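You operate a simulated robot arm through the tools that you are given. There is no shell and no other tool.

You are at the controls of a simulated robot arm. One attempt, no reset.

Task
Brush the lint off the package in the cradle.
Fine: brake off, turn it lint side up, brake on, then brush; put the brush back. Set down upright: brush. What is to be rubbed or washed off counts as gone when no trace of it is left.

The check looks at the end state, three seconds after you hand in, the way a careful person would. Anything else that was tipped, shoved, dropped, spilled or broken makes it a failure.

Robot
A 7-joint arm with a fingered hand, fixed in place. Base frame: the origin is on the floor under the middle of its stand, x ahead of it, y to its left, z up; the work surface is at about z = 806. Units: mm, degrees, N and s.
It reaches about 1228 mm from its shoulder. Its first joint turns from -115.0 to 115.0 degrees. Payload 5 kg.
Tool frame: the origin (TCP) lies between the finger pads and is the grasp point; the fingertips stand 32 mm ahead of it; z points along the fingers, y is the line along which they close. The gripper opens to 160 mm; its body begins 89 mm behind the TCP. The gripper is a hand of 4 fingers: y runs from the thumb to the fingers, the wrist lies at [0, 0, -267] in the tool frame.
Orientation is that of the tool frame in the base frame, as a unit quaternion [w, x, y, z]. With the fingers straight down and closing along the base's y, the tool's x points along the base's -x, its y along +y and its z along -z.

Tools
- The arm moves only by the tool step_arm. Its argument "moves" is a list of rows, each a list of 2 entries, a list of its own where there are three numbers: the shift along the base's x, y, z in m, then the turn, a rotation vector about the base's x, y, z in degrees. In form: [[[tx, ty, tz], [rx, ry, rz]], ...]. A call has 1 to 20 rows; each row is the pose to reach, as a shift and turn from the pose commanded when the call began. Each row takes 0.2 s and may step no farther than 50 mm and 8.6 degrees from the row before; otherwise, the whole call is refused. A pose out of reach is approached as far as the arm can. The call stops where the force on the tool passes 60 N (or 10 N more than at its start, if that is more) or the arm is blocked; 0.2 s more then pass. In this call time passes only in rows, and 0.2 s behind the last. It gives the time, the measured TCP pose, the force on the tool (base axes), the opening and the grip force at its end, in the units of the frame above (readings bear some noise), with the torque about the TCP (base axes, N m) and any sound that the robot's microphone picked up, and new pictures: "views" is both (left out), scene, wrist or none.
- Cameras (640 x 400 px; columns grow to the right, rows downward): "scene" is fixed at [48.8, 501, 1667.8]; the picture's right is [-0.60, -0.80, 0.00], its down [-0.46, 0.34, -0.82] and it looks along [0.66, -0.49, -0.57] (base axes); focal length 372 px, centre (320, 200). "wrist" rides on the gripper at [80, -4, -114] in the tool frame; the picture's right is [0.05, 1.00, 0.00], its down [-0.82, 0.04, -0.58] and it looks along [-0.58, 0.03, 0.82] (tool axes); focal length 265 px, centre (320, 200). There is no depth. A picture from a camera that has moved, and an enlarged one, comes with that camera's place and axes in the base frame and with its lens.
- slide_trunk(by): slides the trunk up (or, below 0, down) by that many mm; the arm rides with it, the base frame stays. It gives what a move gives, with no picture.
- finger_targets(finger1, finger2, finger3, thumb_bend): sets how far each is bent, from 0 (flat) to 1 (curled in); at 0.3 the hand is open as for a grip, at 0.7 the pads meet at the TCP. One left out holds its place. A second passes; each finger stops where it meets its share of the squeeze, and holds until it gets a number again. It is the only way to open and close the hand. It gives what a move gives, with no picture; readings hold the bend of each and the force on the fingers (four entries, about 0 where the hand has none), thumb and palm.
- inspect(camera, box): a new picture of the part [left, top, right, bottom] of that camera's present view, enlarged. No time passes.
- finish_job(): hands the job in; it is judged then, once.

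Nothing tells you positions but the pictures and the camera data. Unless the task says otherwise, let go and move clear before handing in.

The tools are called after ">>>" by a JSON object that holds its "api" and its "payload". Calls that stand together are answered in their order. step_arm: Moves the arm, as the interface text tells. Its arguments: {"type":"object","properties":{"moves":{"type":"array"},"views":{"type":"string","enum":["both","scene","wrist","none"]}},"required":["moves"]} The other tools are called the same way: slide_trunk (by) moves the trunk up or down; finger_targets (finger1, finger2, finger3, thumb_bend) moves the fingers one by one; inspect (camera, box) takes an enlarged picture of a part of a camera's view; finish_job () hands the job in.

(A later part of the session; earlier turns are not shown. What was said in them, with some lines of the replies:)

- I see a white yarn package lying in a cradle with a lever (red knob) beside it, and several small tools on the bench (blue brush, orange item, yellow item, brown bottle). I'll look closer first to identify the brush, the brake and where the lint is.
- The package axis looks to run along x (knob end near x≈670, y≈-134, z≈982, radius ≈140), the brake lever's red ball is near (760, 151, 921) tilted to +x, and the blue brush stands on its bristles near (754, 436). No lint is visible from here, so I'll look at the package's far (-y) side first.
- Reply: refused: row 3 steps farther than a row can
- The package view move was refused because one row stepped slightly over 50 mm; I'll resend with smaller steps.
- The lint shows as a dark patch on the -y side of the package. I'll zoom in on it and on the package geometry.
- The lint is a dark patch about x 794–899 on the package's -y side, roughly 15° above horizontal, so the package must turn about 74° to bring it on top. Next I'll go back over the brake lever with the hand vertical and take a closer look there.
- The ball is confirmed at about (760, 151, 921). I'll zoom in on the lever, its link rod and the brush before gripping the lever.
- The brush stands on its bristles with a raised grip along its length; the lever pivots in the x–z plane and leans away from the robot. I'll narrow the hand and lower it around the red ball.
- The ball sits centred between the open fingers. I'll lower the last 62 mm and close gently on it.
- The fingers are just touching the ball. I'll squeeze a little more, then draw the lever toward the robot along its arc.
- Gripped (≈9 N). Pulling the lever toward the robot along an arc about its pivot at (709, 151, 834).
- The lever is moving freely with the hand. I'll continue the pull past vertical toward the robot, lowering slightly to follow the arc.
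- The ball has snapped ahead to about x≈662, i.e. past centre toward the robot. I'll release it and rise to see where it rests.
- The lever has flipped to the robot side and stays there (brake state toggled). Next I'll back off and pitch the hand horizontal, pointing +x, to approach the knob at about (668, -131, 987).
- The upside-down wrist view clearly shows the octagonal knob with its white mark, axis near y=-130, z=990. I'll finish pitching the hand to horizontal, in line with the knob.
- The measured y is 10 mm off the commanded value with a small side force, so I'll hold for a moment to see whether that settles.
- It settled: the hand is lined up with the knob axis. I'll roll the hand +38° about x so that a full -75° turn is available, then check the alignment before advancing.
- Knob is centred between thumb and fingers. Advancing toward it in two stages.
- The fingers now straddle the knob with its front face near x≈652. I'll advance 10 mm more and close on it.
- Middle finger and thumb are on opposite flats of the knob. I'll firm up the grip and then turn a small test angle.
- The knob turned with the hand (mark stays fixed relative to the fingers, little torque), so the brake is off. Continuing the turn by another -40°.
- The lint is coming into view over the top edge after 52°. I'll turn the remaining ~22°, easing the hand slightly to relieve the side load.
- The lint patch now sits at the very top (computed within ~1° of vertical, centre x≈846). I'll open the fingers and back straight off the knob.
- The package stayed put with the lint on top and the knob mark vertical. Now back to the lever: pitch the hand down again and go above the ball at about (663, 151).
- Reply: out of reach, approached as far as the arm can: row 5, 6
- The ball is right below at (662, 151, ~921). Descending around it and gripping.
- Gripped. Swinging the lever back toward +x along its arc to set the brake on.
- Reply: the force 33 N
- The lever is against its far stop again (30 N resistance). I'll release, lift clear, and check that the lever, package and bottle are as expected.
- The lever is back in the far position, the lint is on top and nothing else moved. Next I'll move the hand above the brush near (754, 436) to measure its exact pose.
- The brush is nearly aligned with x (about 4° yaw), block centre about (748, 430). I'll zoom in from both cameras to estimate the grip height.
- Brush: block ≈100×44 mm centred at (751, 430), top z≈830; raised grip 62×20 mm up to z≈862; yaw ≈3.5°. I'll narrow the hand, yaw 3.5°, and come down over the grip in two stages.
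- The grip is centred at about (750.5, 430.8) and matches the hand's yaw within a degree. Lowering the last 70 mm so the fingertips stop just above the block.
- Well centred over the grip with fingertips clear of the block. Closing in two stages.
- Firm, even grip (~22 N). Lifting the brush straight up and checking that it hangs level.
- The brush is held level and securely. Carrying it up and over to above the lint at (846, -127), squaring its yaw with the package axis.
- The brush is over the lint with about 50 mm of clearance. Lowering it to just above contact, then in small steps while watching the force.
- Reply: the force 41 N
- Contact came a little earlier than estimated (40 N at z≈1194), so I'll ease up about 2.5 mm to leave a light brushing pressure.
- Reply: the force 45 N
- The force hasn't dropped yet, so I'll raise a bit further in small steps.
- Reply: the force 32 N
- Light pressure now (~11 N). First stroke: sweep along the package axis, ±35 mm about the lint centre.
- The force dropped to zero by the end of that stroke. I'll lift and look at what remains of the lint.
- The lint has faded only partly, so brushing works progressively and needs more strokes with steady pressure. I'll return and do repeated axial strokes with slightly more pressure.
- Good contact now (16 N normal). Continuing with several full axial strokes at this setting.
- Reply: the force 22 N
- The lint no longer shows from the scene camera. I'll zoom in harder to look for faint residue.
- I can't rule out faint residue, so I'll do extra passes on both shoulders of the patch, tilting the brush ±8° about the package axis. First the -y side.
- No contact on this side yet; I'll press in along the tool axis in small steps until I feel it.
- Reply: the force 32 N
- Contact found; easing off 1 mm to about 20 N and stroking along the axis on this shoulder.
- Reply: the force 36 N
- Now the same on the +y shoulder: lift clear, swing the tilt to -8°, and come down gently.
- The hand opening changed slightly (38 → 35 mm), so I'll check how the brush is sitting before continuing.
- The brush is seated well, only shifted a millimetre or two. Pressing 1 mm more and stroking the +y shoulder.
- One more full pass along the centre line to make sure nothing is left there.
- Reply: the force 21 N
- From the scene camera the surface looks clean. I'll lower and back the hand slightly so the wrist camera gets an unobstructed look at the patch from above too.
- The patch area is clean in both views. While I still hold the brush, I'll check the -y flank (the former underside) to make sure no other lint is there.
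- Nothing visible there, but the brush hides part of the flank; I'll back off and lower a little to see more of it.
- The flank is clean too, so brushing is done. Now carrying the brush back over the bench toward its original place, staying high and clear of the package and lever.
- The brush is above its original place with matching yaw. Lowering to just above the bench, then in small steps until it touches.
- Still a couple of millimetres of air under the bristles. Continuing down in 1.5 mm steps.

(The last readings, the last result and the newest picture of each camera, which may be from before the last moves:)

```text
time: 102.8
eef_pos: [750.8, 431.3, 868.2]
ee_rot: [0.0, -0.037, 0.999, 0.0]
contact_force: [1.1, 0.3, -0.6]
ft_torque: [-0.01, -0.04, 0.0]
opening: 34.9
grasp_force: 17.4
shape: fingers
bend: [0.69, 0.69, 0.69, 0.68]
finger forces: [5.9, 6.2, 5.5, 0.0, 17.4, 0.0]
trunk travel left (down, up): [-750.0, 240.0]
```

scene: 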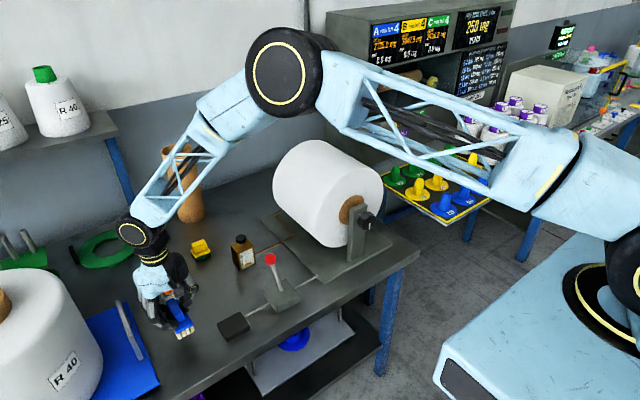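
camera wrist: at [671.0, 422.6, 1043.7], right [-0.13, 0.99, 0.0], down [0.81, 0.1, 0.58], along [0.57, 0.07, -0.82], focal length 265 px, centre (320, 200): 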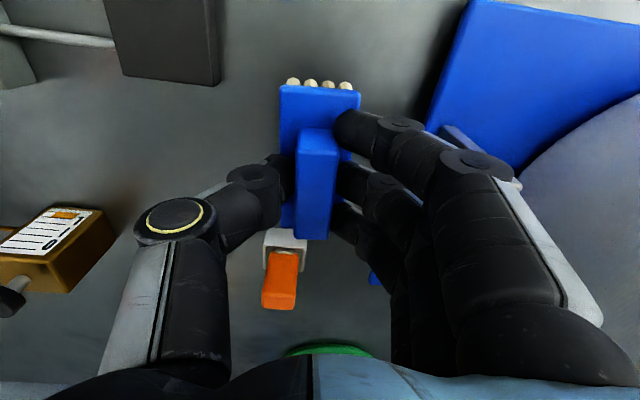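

>>> {"api": "step_arm", "payload": {"moves": [[[0, 0, -0.001], [0, 0, 0]], [[0, 0, -0.0015], [0, 0, 0]]], "views": "none"}}

>>> {"api": "step_arm", "payload": {"moves": [[[0, 0, -0.001], [0, 0, 0]], [[0, 0, -0.001], [0, 0, 0]]], "views": "none"}}

```text
time: 103.4
eef_pos: [749.2, 430.9, 867.0]
ee_rot: [0.0, -0.037, 0.999, 0.0]
contact_force: [-0.7, -0.2, 0.8]
ft_torque: [0.03, 0.0, 0.01]
opening: 34.9
grasp_force: 17.7
shape: fingers
bend: [0.69, 0.69, 0.69, 0.68]
finger forces: [6.0, 6.3, 5.5, 0.1, 17.6, 0.0]
trunk travel left (down, up): [-750.0, 240.0]
```

```text
time: 104.0
eef_pos: [750.1, 432.8, 866.9]
ee_rot: [0.0, -0.036, 0.999, 0.0]
contact_force: [-0.2, -0.4, 6.7]
ft_torque: [0.05, 0.06, 0.0]
opening: 34.6
grasp_force: 20.0
shape: fingers
bend: [0.69, 0.69, 0.69, 0.68]
finger forces: [7.7, 8.0, 5.5, 0.1, 19.2, 0.0]
trunk travel left (down, up): [-750.0, 240.0]
```

The bristles are on the bench (7 N). Opening the fingers gradually.

>>> {"api": "finger_targets", "payload": {"finger1": 0.63, "finger2": 0.63, "finger3": 0.63, "thumb_bend": 0.63}}

>>> {"api": "finger_targets", "payload": {"finger1": 0.56, "finger2": 0.56, "finger3": 0.56, "thumb_bend": 0.56}}

>>> {"api": "inspect", "payload": {"camera": "wrist", "box": [200, 40, 440, 240]}}

>>> {"api": "inspect", "payload": {"camera": "scene", "box": [130, 270, 230, 370]}}

```text
time: 105.0
eef_pos: [750.6, 431.9, 867.3]
ee_rot: [0.002, -0.036, 0.999, 0.001]
contact_force: [3.4, -4.7, 24.2]
ft_torque: [0.21, -0.09, -0.02]
opening: 38.9
grasp_force: 11.9
shape: fingers
bend: [0.66, 0.66, 0.66, 0.63]
finger forces: [7.3, 7.2, 7.1, 0.0, 2.6, 0.0]
trunk travel left (down, up): [-750.0, 240.0]
```

```text
time: 106.0
eef_pos: [749.2, 432.1, 865.7]
ee_rot: [0.0, -0.036, 0.999, 0.0]
contact_force: [0.0, 0.8, -0.4]
ft_torque: [0.0, -0.02, 0.0]
opening: 68.7
grasp_force: 0.0
shape: fingers
bend: [0.56, 0.56, 0.56, 0.56]
finger forces: [0.1, 0.0, 0.1, 0.0, 0.0, 0.0]
trunk travel left (down, up): [-750.0, 240.0]
```

```text
2.00 times, centred on (320, 140) of wrist
camera zoom: at [670.7, 422.2, 979.5], right [-0.12, 0.99, 0.0], down [0.81, 0.1, 0.58], along [0.57, 0.07, -0.82], focal length 531 px, centre (320, 320)
```

zoom: 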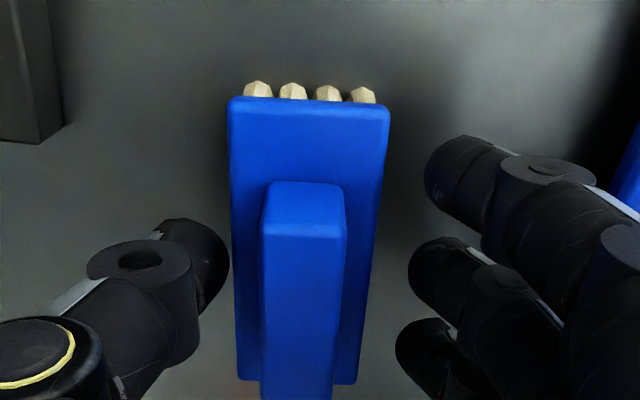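

```text
4.00 times, centred on (180, 320) of scene
camera zoom: at [48.8, 501.0, 1667.8], right [-0.6, -0.8, 0.0], down [-0.46, 0.34, -0.82], along [0.66, -0.49, -0.57], focal length 1486 px, centre (880, -280)
```

zoom: 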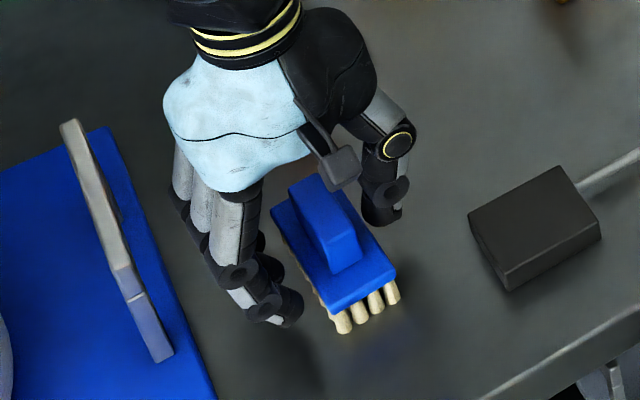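

The brush stands upright on its bristles within a few millimetres of where it was. Lifting the hand straight up and clear.

>>> {"api": "step_arm", "payload": {"moves": [[[0, 0, 0.02], [0, 0, 0]], [[0, 0, 0.05], [0, 0, 0]], [[0, 0, 0.095], [0, 0, 0]], [[0, 0, 0.14], [0, 0, 0]], [[0, 0, 0.185], [0, 0, 0]], [[0, 0, 0.23], [0, 0, 0]], [[0, 0, 0.275], [0, 0, 0]], [[0, 0, 0.32], [0, 0, 0]]]}}

>>> {"api": "inspect", "payload": {"camera": "wrist", "box": [220, 20, 440, 180]}}

>>> {"api": "inspect", "payload": {"camera": "scene", "box": [110, 230, 330, 370]}}

>>> {"api": "inspect", "payload": {"camera": "scene", "box": [260, 120, 420, 280]}}

```text
time: 107.8
eef_pos: [748.6, 429.0, 1186.5]
ee_rot: [0.0, -0.037, 0.999, 0.0]
contact_force: [-0.8, -0.5, 0.2]
ft_torque: [0.01, -0.04, -0.01]
opening: 68.3
grasp_force: 0.0
shape: fingers
bend: [0.56, 0.56, 0.56, 0.56]
finger forces: [0.0, 0.0, 0.0, 0.0, 0.0, 0.0]
trunk travel left (down, up): [-750.0, 240.0]
camera wrist: at [668.8, 418.9, 1299.5], right [-0.12, 0.99, 0.0], down [0.81, 0.1, 0.58], along [0.57, 0.07, -0.82], focal length 265 px, centre (320, 200)
```

scene: 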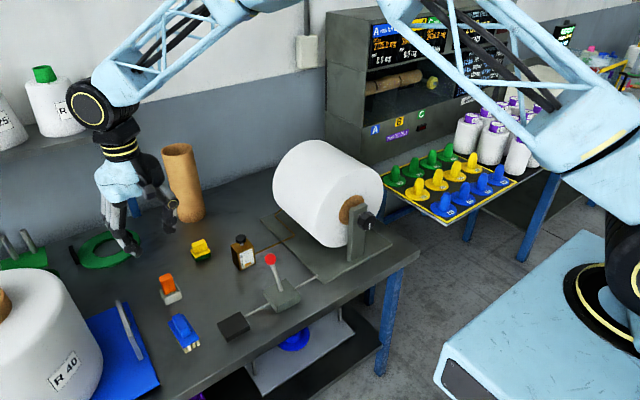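
wrist: 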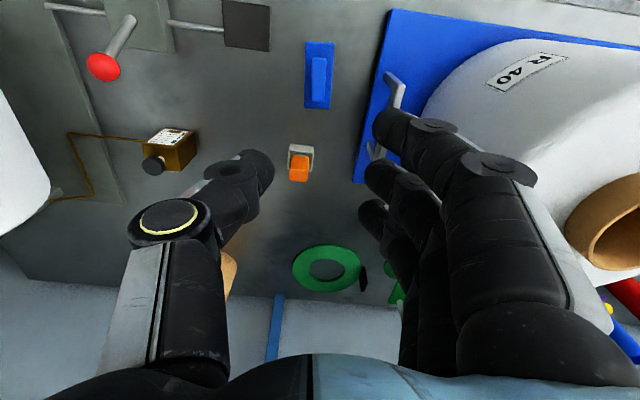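

```text
2.50 times, centred on (330, 100) of wrist
camera zoom: at [668.8, 418.9, 1299.5], right [-0.12, 0.99, 0.0], down [0.81, 0.1, 0.58], along [0.57, 0.07, -0.82], focal length 664 px, centre (295, 450)
```

zoom: 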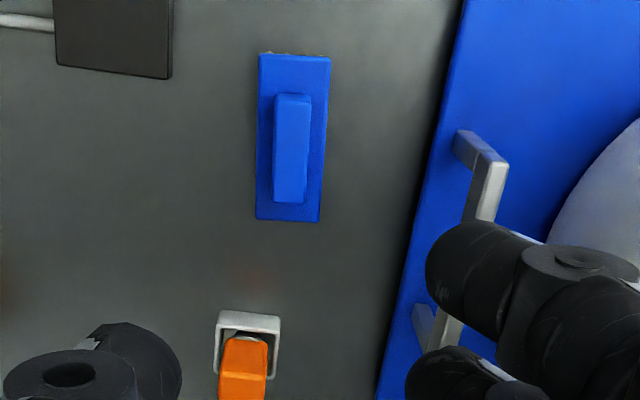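

```text
2.86 times, centred on (220, 300) of scene
camera zoom: at [48.8, 501.0, 1667.8], right [-0.6, -0.8, 0.0], down [-0.46, 0.34, -0.82], along [0.66, -0.49, -0.57], focal length 1062 px, centre (606, -86)
```

zoom: 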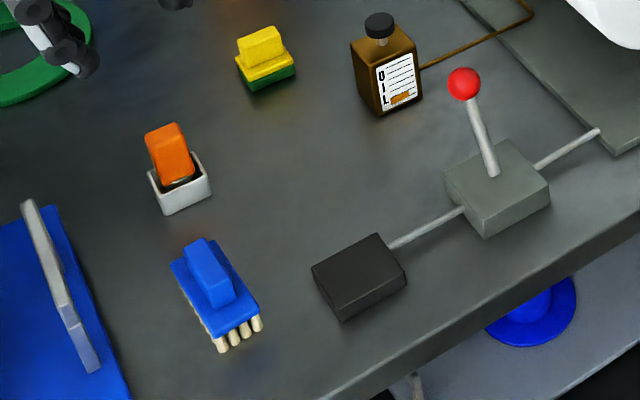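

```text
2.50 times, centred on (340, 200) of scene
camera zoom: at [48.8, 501.0, 1667.8], right [-0.6, -0.8, 0.0], down [-0.46, 0.34, -0.82], along [0.66, -0.49, -0.57], focal length 929 px, centre (270, 200)
```

zoom: 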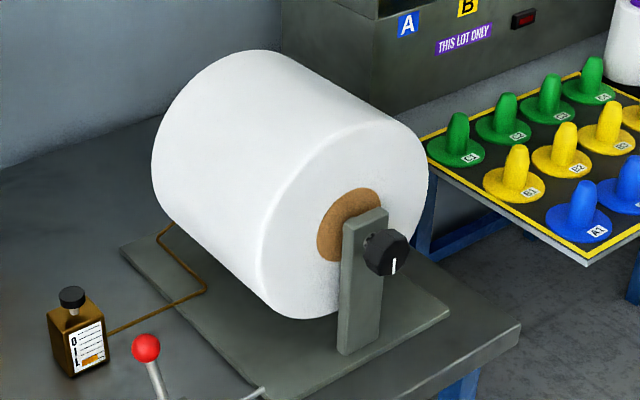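

Everything on the bench is in place and the brush is upright. As a last check I'll take an unobstructed look at the cleaned area from above with the open hand.

>>> {"api": "step_arm", "payload": {"moves": [[[0, -0.02, 0.04], [0, 0, 0]], [[0, -0.05, 0.075], [0, 0, 0]], [[0, -0.09, 0.1], [0, 0, -1]], [[0, -0.135, 0.11], [0, 0, -2]], [[0, -0.18, 0.114], [0, 0, -4.2]], [[0, -0.225, 0.114], [0, 0, -4.2]], [[0, -0.27, 0.114], [0, 0, -4.2]], [[0, -0.315, 0.114], [0, 0, -4.2]], [[0, -0.36, 0.114], [0, 0, -4.2]], [[0, -0.405, 0.11], [0, 0, -4.2]], [[0, -0.45, 0.1], [0, 0, -4.2]], [[0, -0.495, 0.09], [0, 0, -4.2]], [[0, -0.535, 0.085], [0, 0, -4.2]], [[0, -0.567, 0.08], [0, 0, -4.2]], [[0, -0.567, 0.08], [0, 0, -4.2]]], "views": "none"}}

>>> {"api": "finger_targets", "payload": {"finger1": 0.3, "finger2": 0.3, "finger3": 0.3, "thumb_bend": 0.3}}

>>> {"api": "inspect", "payload": {"camera": "wrist", "box": [160, 60, 480, 340]}}

>>> {"api": "inspect", "payload": {"camera": "wrist", "box": [260, 140, 380, 260]}}

```text
time: 111.0
eef_pos: [748.1, -134.6, 1264.6]
ee_rot: [0.0, -0.001, 1.0, 0.0]
contact_force: [-0.4, 0.1, 0.9]
ft_torque: [-0.01, 0.01, -0.03]
opening: 68.7
grasp_force: 0.0
shape: fingers
bend: [0.56, 0.56, 0.56, 0.56]
finger forces: [0.1, 0.1, 0.0, 0.0, 0.1, 0.1]
trunk travel left (down, up): [-750.0, 240.0]
```

```text
time: 112.0
eef_pos: [750.0, -136.2, 1264.2]
ee_rot: [0.0, 0.0, 1.0, -0.001]
contact_force: [0.7, -0.2, 1.3]
ft_torque: [-0.03, 0.04, 0.01]
opening: 169.8
grasp_force: 0.0
shape: fingers
bend: [0.3, 0.3, 0.3, 0.3]
finger forces: [0.1, 0.1, 0.0, 0.0, 0.0, 0.1]
trunk travel left (down, up): [-750.0, 240.0]
```

```text
1.43 times, centred on (320, 200) of wrist
camera zoom: at [669.4, -140.4, 1378.3], right [-0.05, 1.0, 0.0], down [0.82, 0.04, 0.58], along [0.58, 0.03, -0.82], focal length 379 px, centre (320, 200)
```

zoom: 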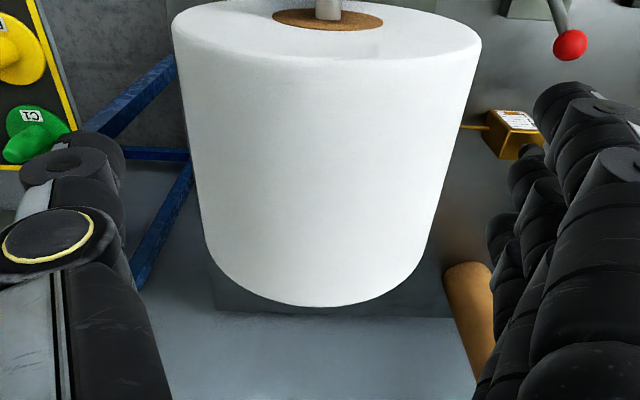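

```text
3.33 times, centred on (320, 200) of wrist
camera zoom: at [669.4, -140.4, 1378.3], right [-0.05, 1.0, 0.0], down [0.82, 0.04, 0.58], along [0.58, 0.03, -0.82], focal length 885 px, centre (320, 200)
```

zoom: 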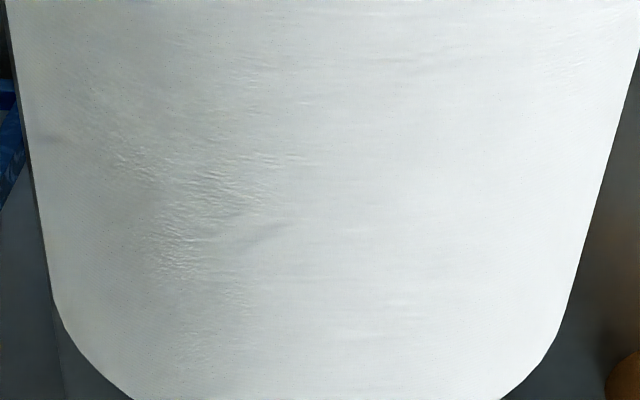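

The dark lint is gone; there's only a faint texture toward the left in this enhanced view. I'll zoom in on that region to tell whether it is residue or just shading.

>>> {"api": "inspect", "payload": {"camera": "wrist", "box": [260, 170, 320, 220]}}

>>> {"api": "inspect", "payload": {"camera": "wrist", "box": [220, 100, 420, 260]}}

>>> {"api": "inspect", "payload": {"camera": "scene", "box": [305, 135, 365, 175]}}

```text
8.00 times, centred on (290, 195) of wrist
camera zoom: at [669.4, -140.4, 1378.3], right [-0.05, 1.0, 0.0], down [0.82, 0.04, 0.58], along [0.58, 0.03, -0.82], focal length 2123 px, centre (560, 240)
```

zoom: 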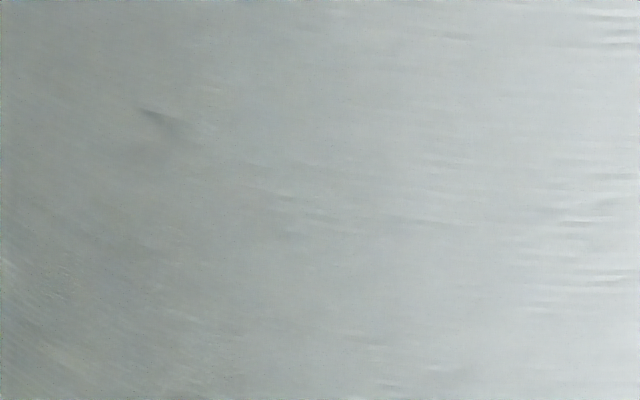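

```text
2.50 times, centred on (320, 180) of wrist
camera zoom: at [669.4, -140.4, 1378.3], right [-0.05, 1.0, 0.0], down [0.82, 0.04, 0.58], along [0.58, 0.03, -0.82], focal length 664 px, centre (320, 250)
```

zoom: 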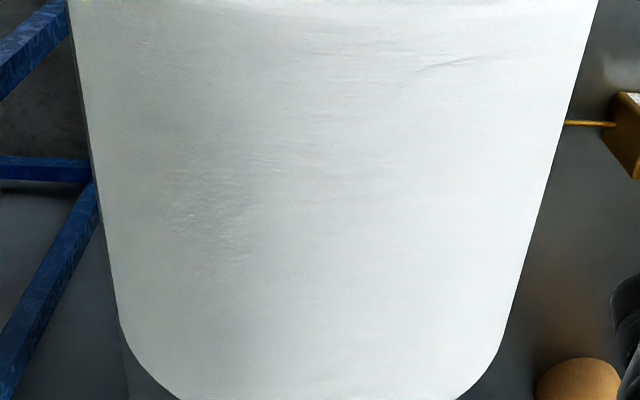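

```text
10.00 times, centred on (335, 155) of scene
camera zoom: at [48.8, 501.0, 1667.8], right [-0.6, -0.8, 0.0], down [-0.46, 0.34, -0.82], along [0.66, -0.49, -0.57], focal length 3716 px, centre (170, 650)
```

zoom: 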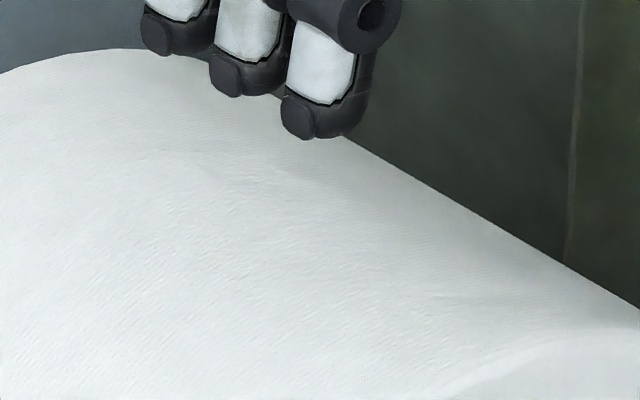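

The enhanced zooms show only inconsistent faint texture, likely image processing. For certainty I'll look from the -y side at 45°, the view in which the lint was originally obvious.

>>> {"api": "step_arm", "payload": {"moves": [[[-0.005, -0.03, 0.03], [4, 0, 0]], [[-0.01, -0.07, 0.045], [10, 0, 0]], [[-0.015, -0.11, 0.045], [17, 0, 0]], [[-0.02, -0.15, 0.04], [24, 0, 0]], [[-0.03, -0.19, 0.03], [31, 0, 0]], [[-0.04, -0.225, 0.015], [38, 0, 0]], [[-0.05, -0.255, 0.0], [45, 0, 0]], [[-0.05, -0.255, 0.0], [45, 0, 0]], [[-0.05, -0.255, 0.0], [45, 0, 0]]]}}

>>> {"api": "inspect", "payload": {"camera": "wrist", "box": [170, 20, 410, 260]}}

>>> {"api": "inspect", "payload": {"camera": "wrist", "box": [280, 100, 420, 220]}}

>>> {"api": "inspect", "payload": {"camera": "scene", "box": [290, 130, 370, 180]}}

```text
time: 114.0
eef_pos: [701.1, -389.1, 1262.4]
ee_rot: [0.0, 0.0, 0.924, 0.383]
contact_force: [0.0, 0.0, -0.6]
ft_torque: [0.05, -0.02, 0.0]
opening: 170.3
grasp_force: 0.0
shape: fingers
bend: [0.3, 0.3, 0.3, 0.3]
finger forces: [0.0, 0.0, 0.0, 0.0, 0.1, 0.0]
trunk travel left (down, up): [-750.0, 240.0]
camera wrist: at [620.7, -474.2, 1340.2], right [-0.05, 0.7, 0.71], down [0.82, -0.38, 0.44], along [0.58, 0.6, -0.56], focal length 265 px, centre (320, 200)
```

scene: 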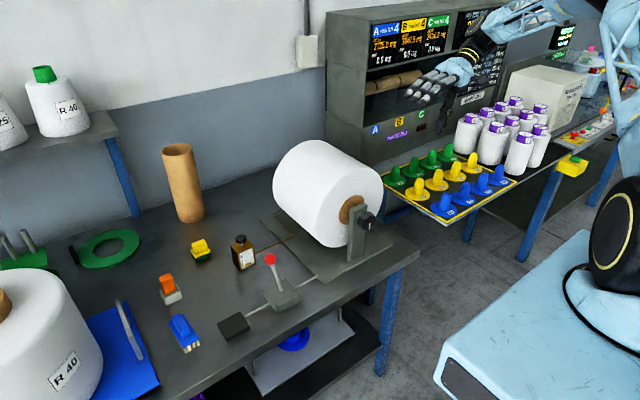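
wrist: 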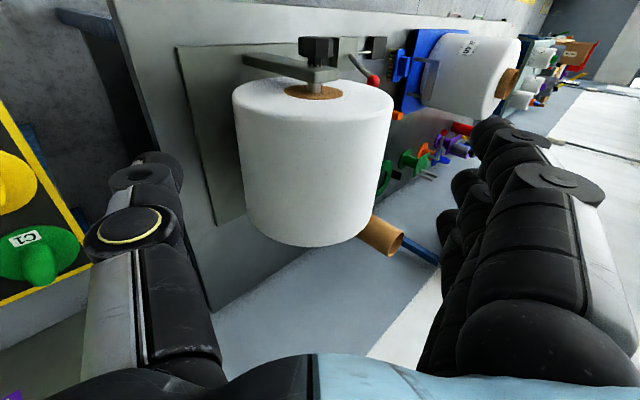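

```text
1.67 times, centred on (290, 140) of wrist
camera zoom: at [620.7, -474.2, 1340.2], right [-0.05, 0.7, 0.71], down [0.82, -0.38, 0.44], along [0.58, 0.6, -0.56], focal length 442 px, centre (370, 300)
```

zoom: 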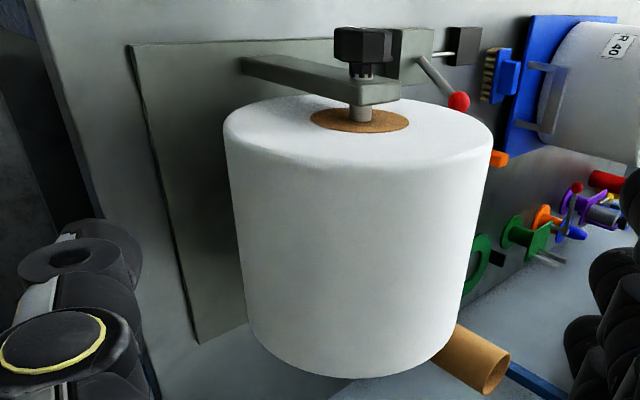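

```text
3.33 times, centred on (350, 160) of wrist
camera zoom: at [620.7, -474.2, 1340.2], right [-0.05, 0.7, 0.71], down [0.82, -0.38, 0.44], along [0.58, 0.6, -0.56], focal length 885 px, centre (220, 333)
```

zoom: 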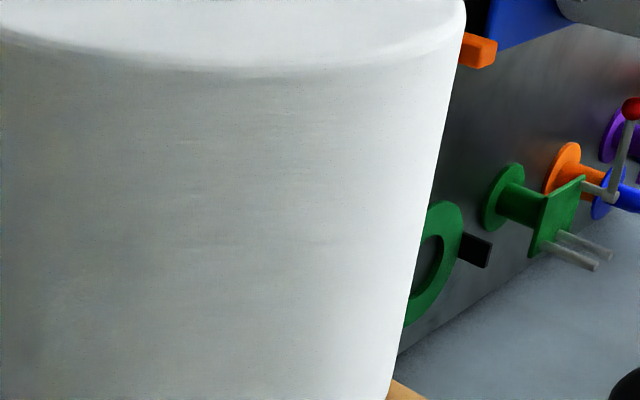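

```text
8.00 times, centred on (330, 155) of scene
camera zoom: at [48.8, 501.0, 1667.8], right [-0.6, -0.8, 0.0], down [-0.46, 0.34, -0.82], along [0.66, -0.49, -0.57], focal length 2973 px, centre (240, 560)
```

zoom: 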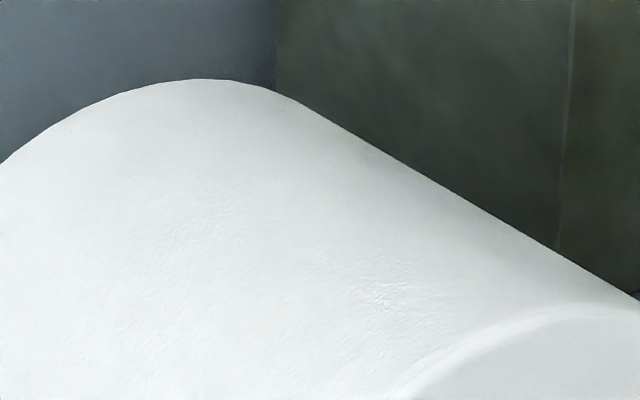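

From this view, where the lint was obvious at the start, the package is clean all over. The brake lever is back in its original (on) position. The brush stands upright at its place, nothing else has moved, and the hand is clear, so I'm handing in.

>>> {"api": "finish_job", "payload": {}}

```text
The job is handed in.
```

The package in the cradle is brushed clean. No trace of lint showed from the scene camera, from above, or from the side where the patch was first obvious.

- **Brake:** I moved the lever toward the robot to release it. After turning the package I pushed it back against its original stop. I took that position to be "on", because the package turned freely only with the lever at the other end.
- **Turning:** I turned the package by its end knob about 75°, which brought the lint to the top.
- **Brushing:** I made lengthwise strokes along the centre and on both sides of the patch. The package did not visibly turn while I brushed.
- **Brush:** It is back standing upright on its bristles, about 3–4 mm from where it started.

Nothing else on the bench looked moved in the final pictures. The hand was open and clear when I handed in.
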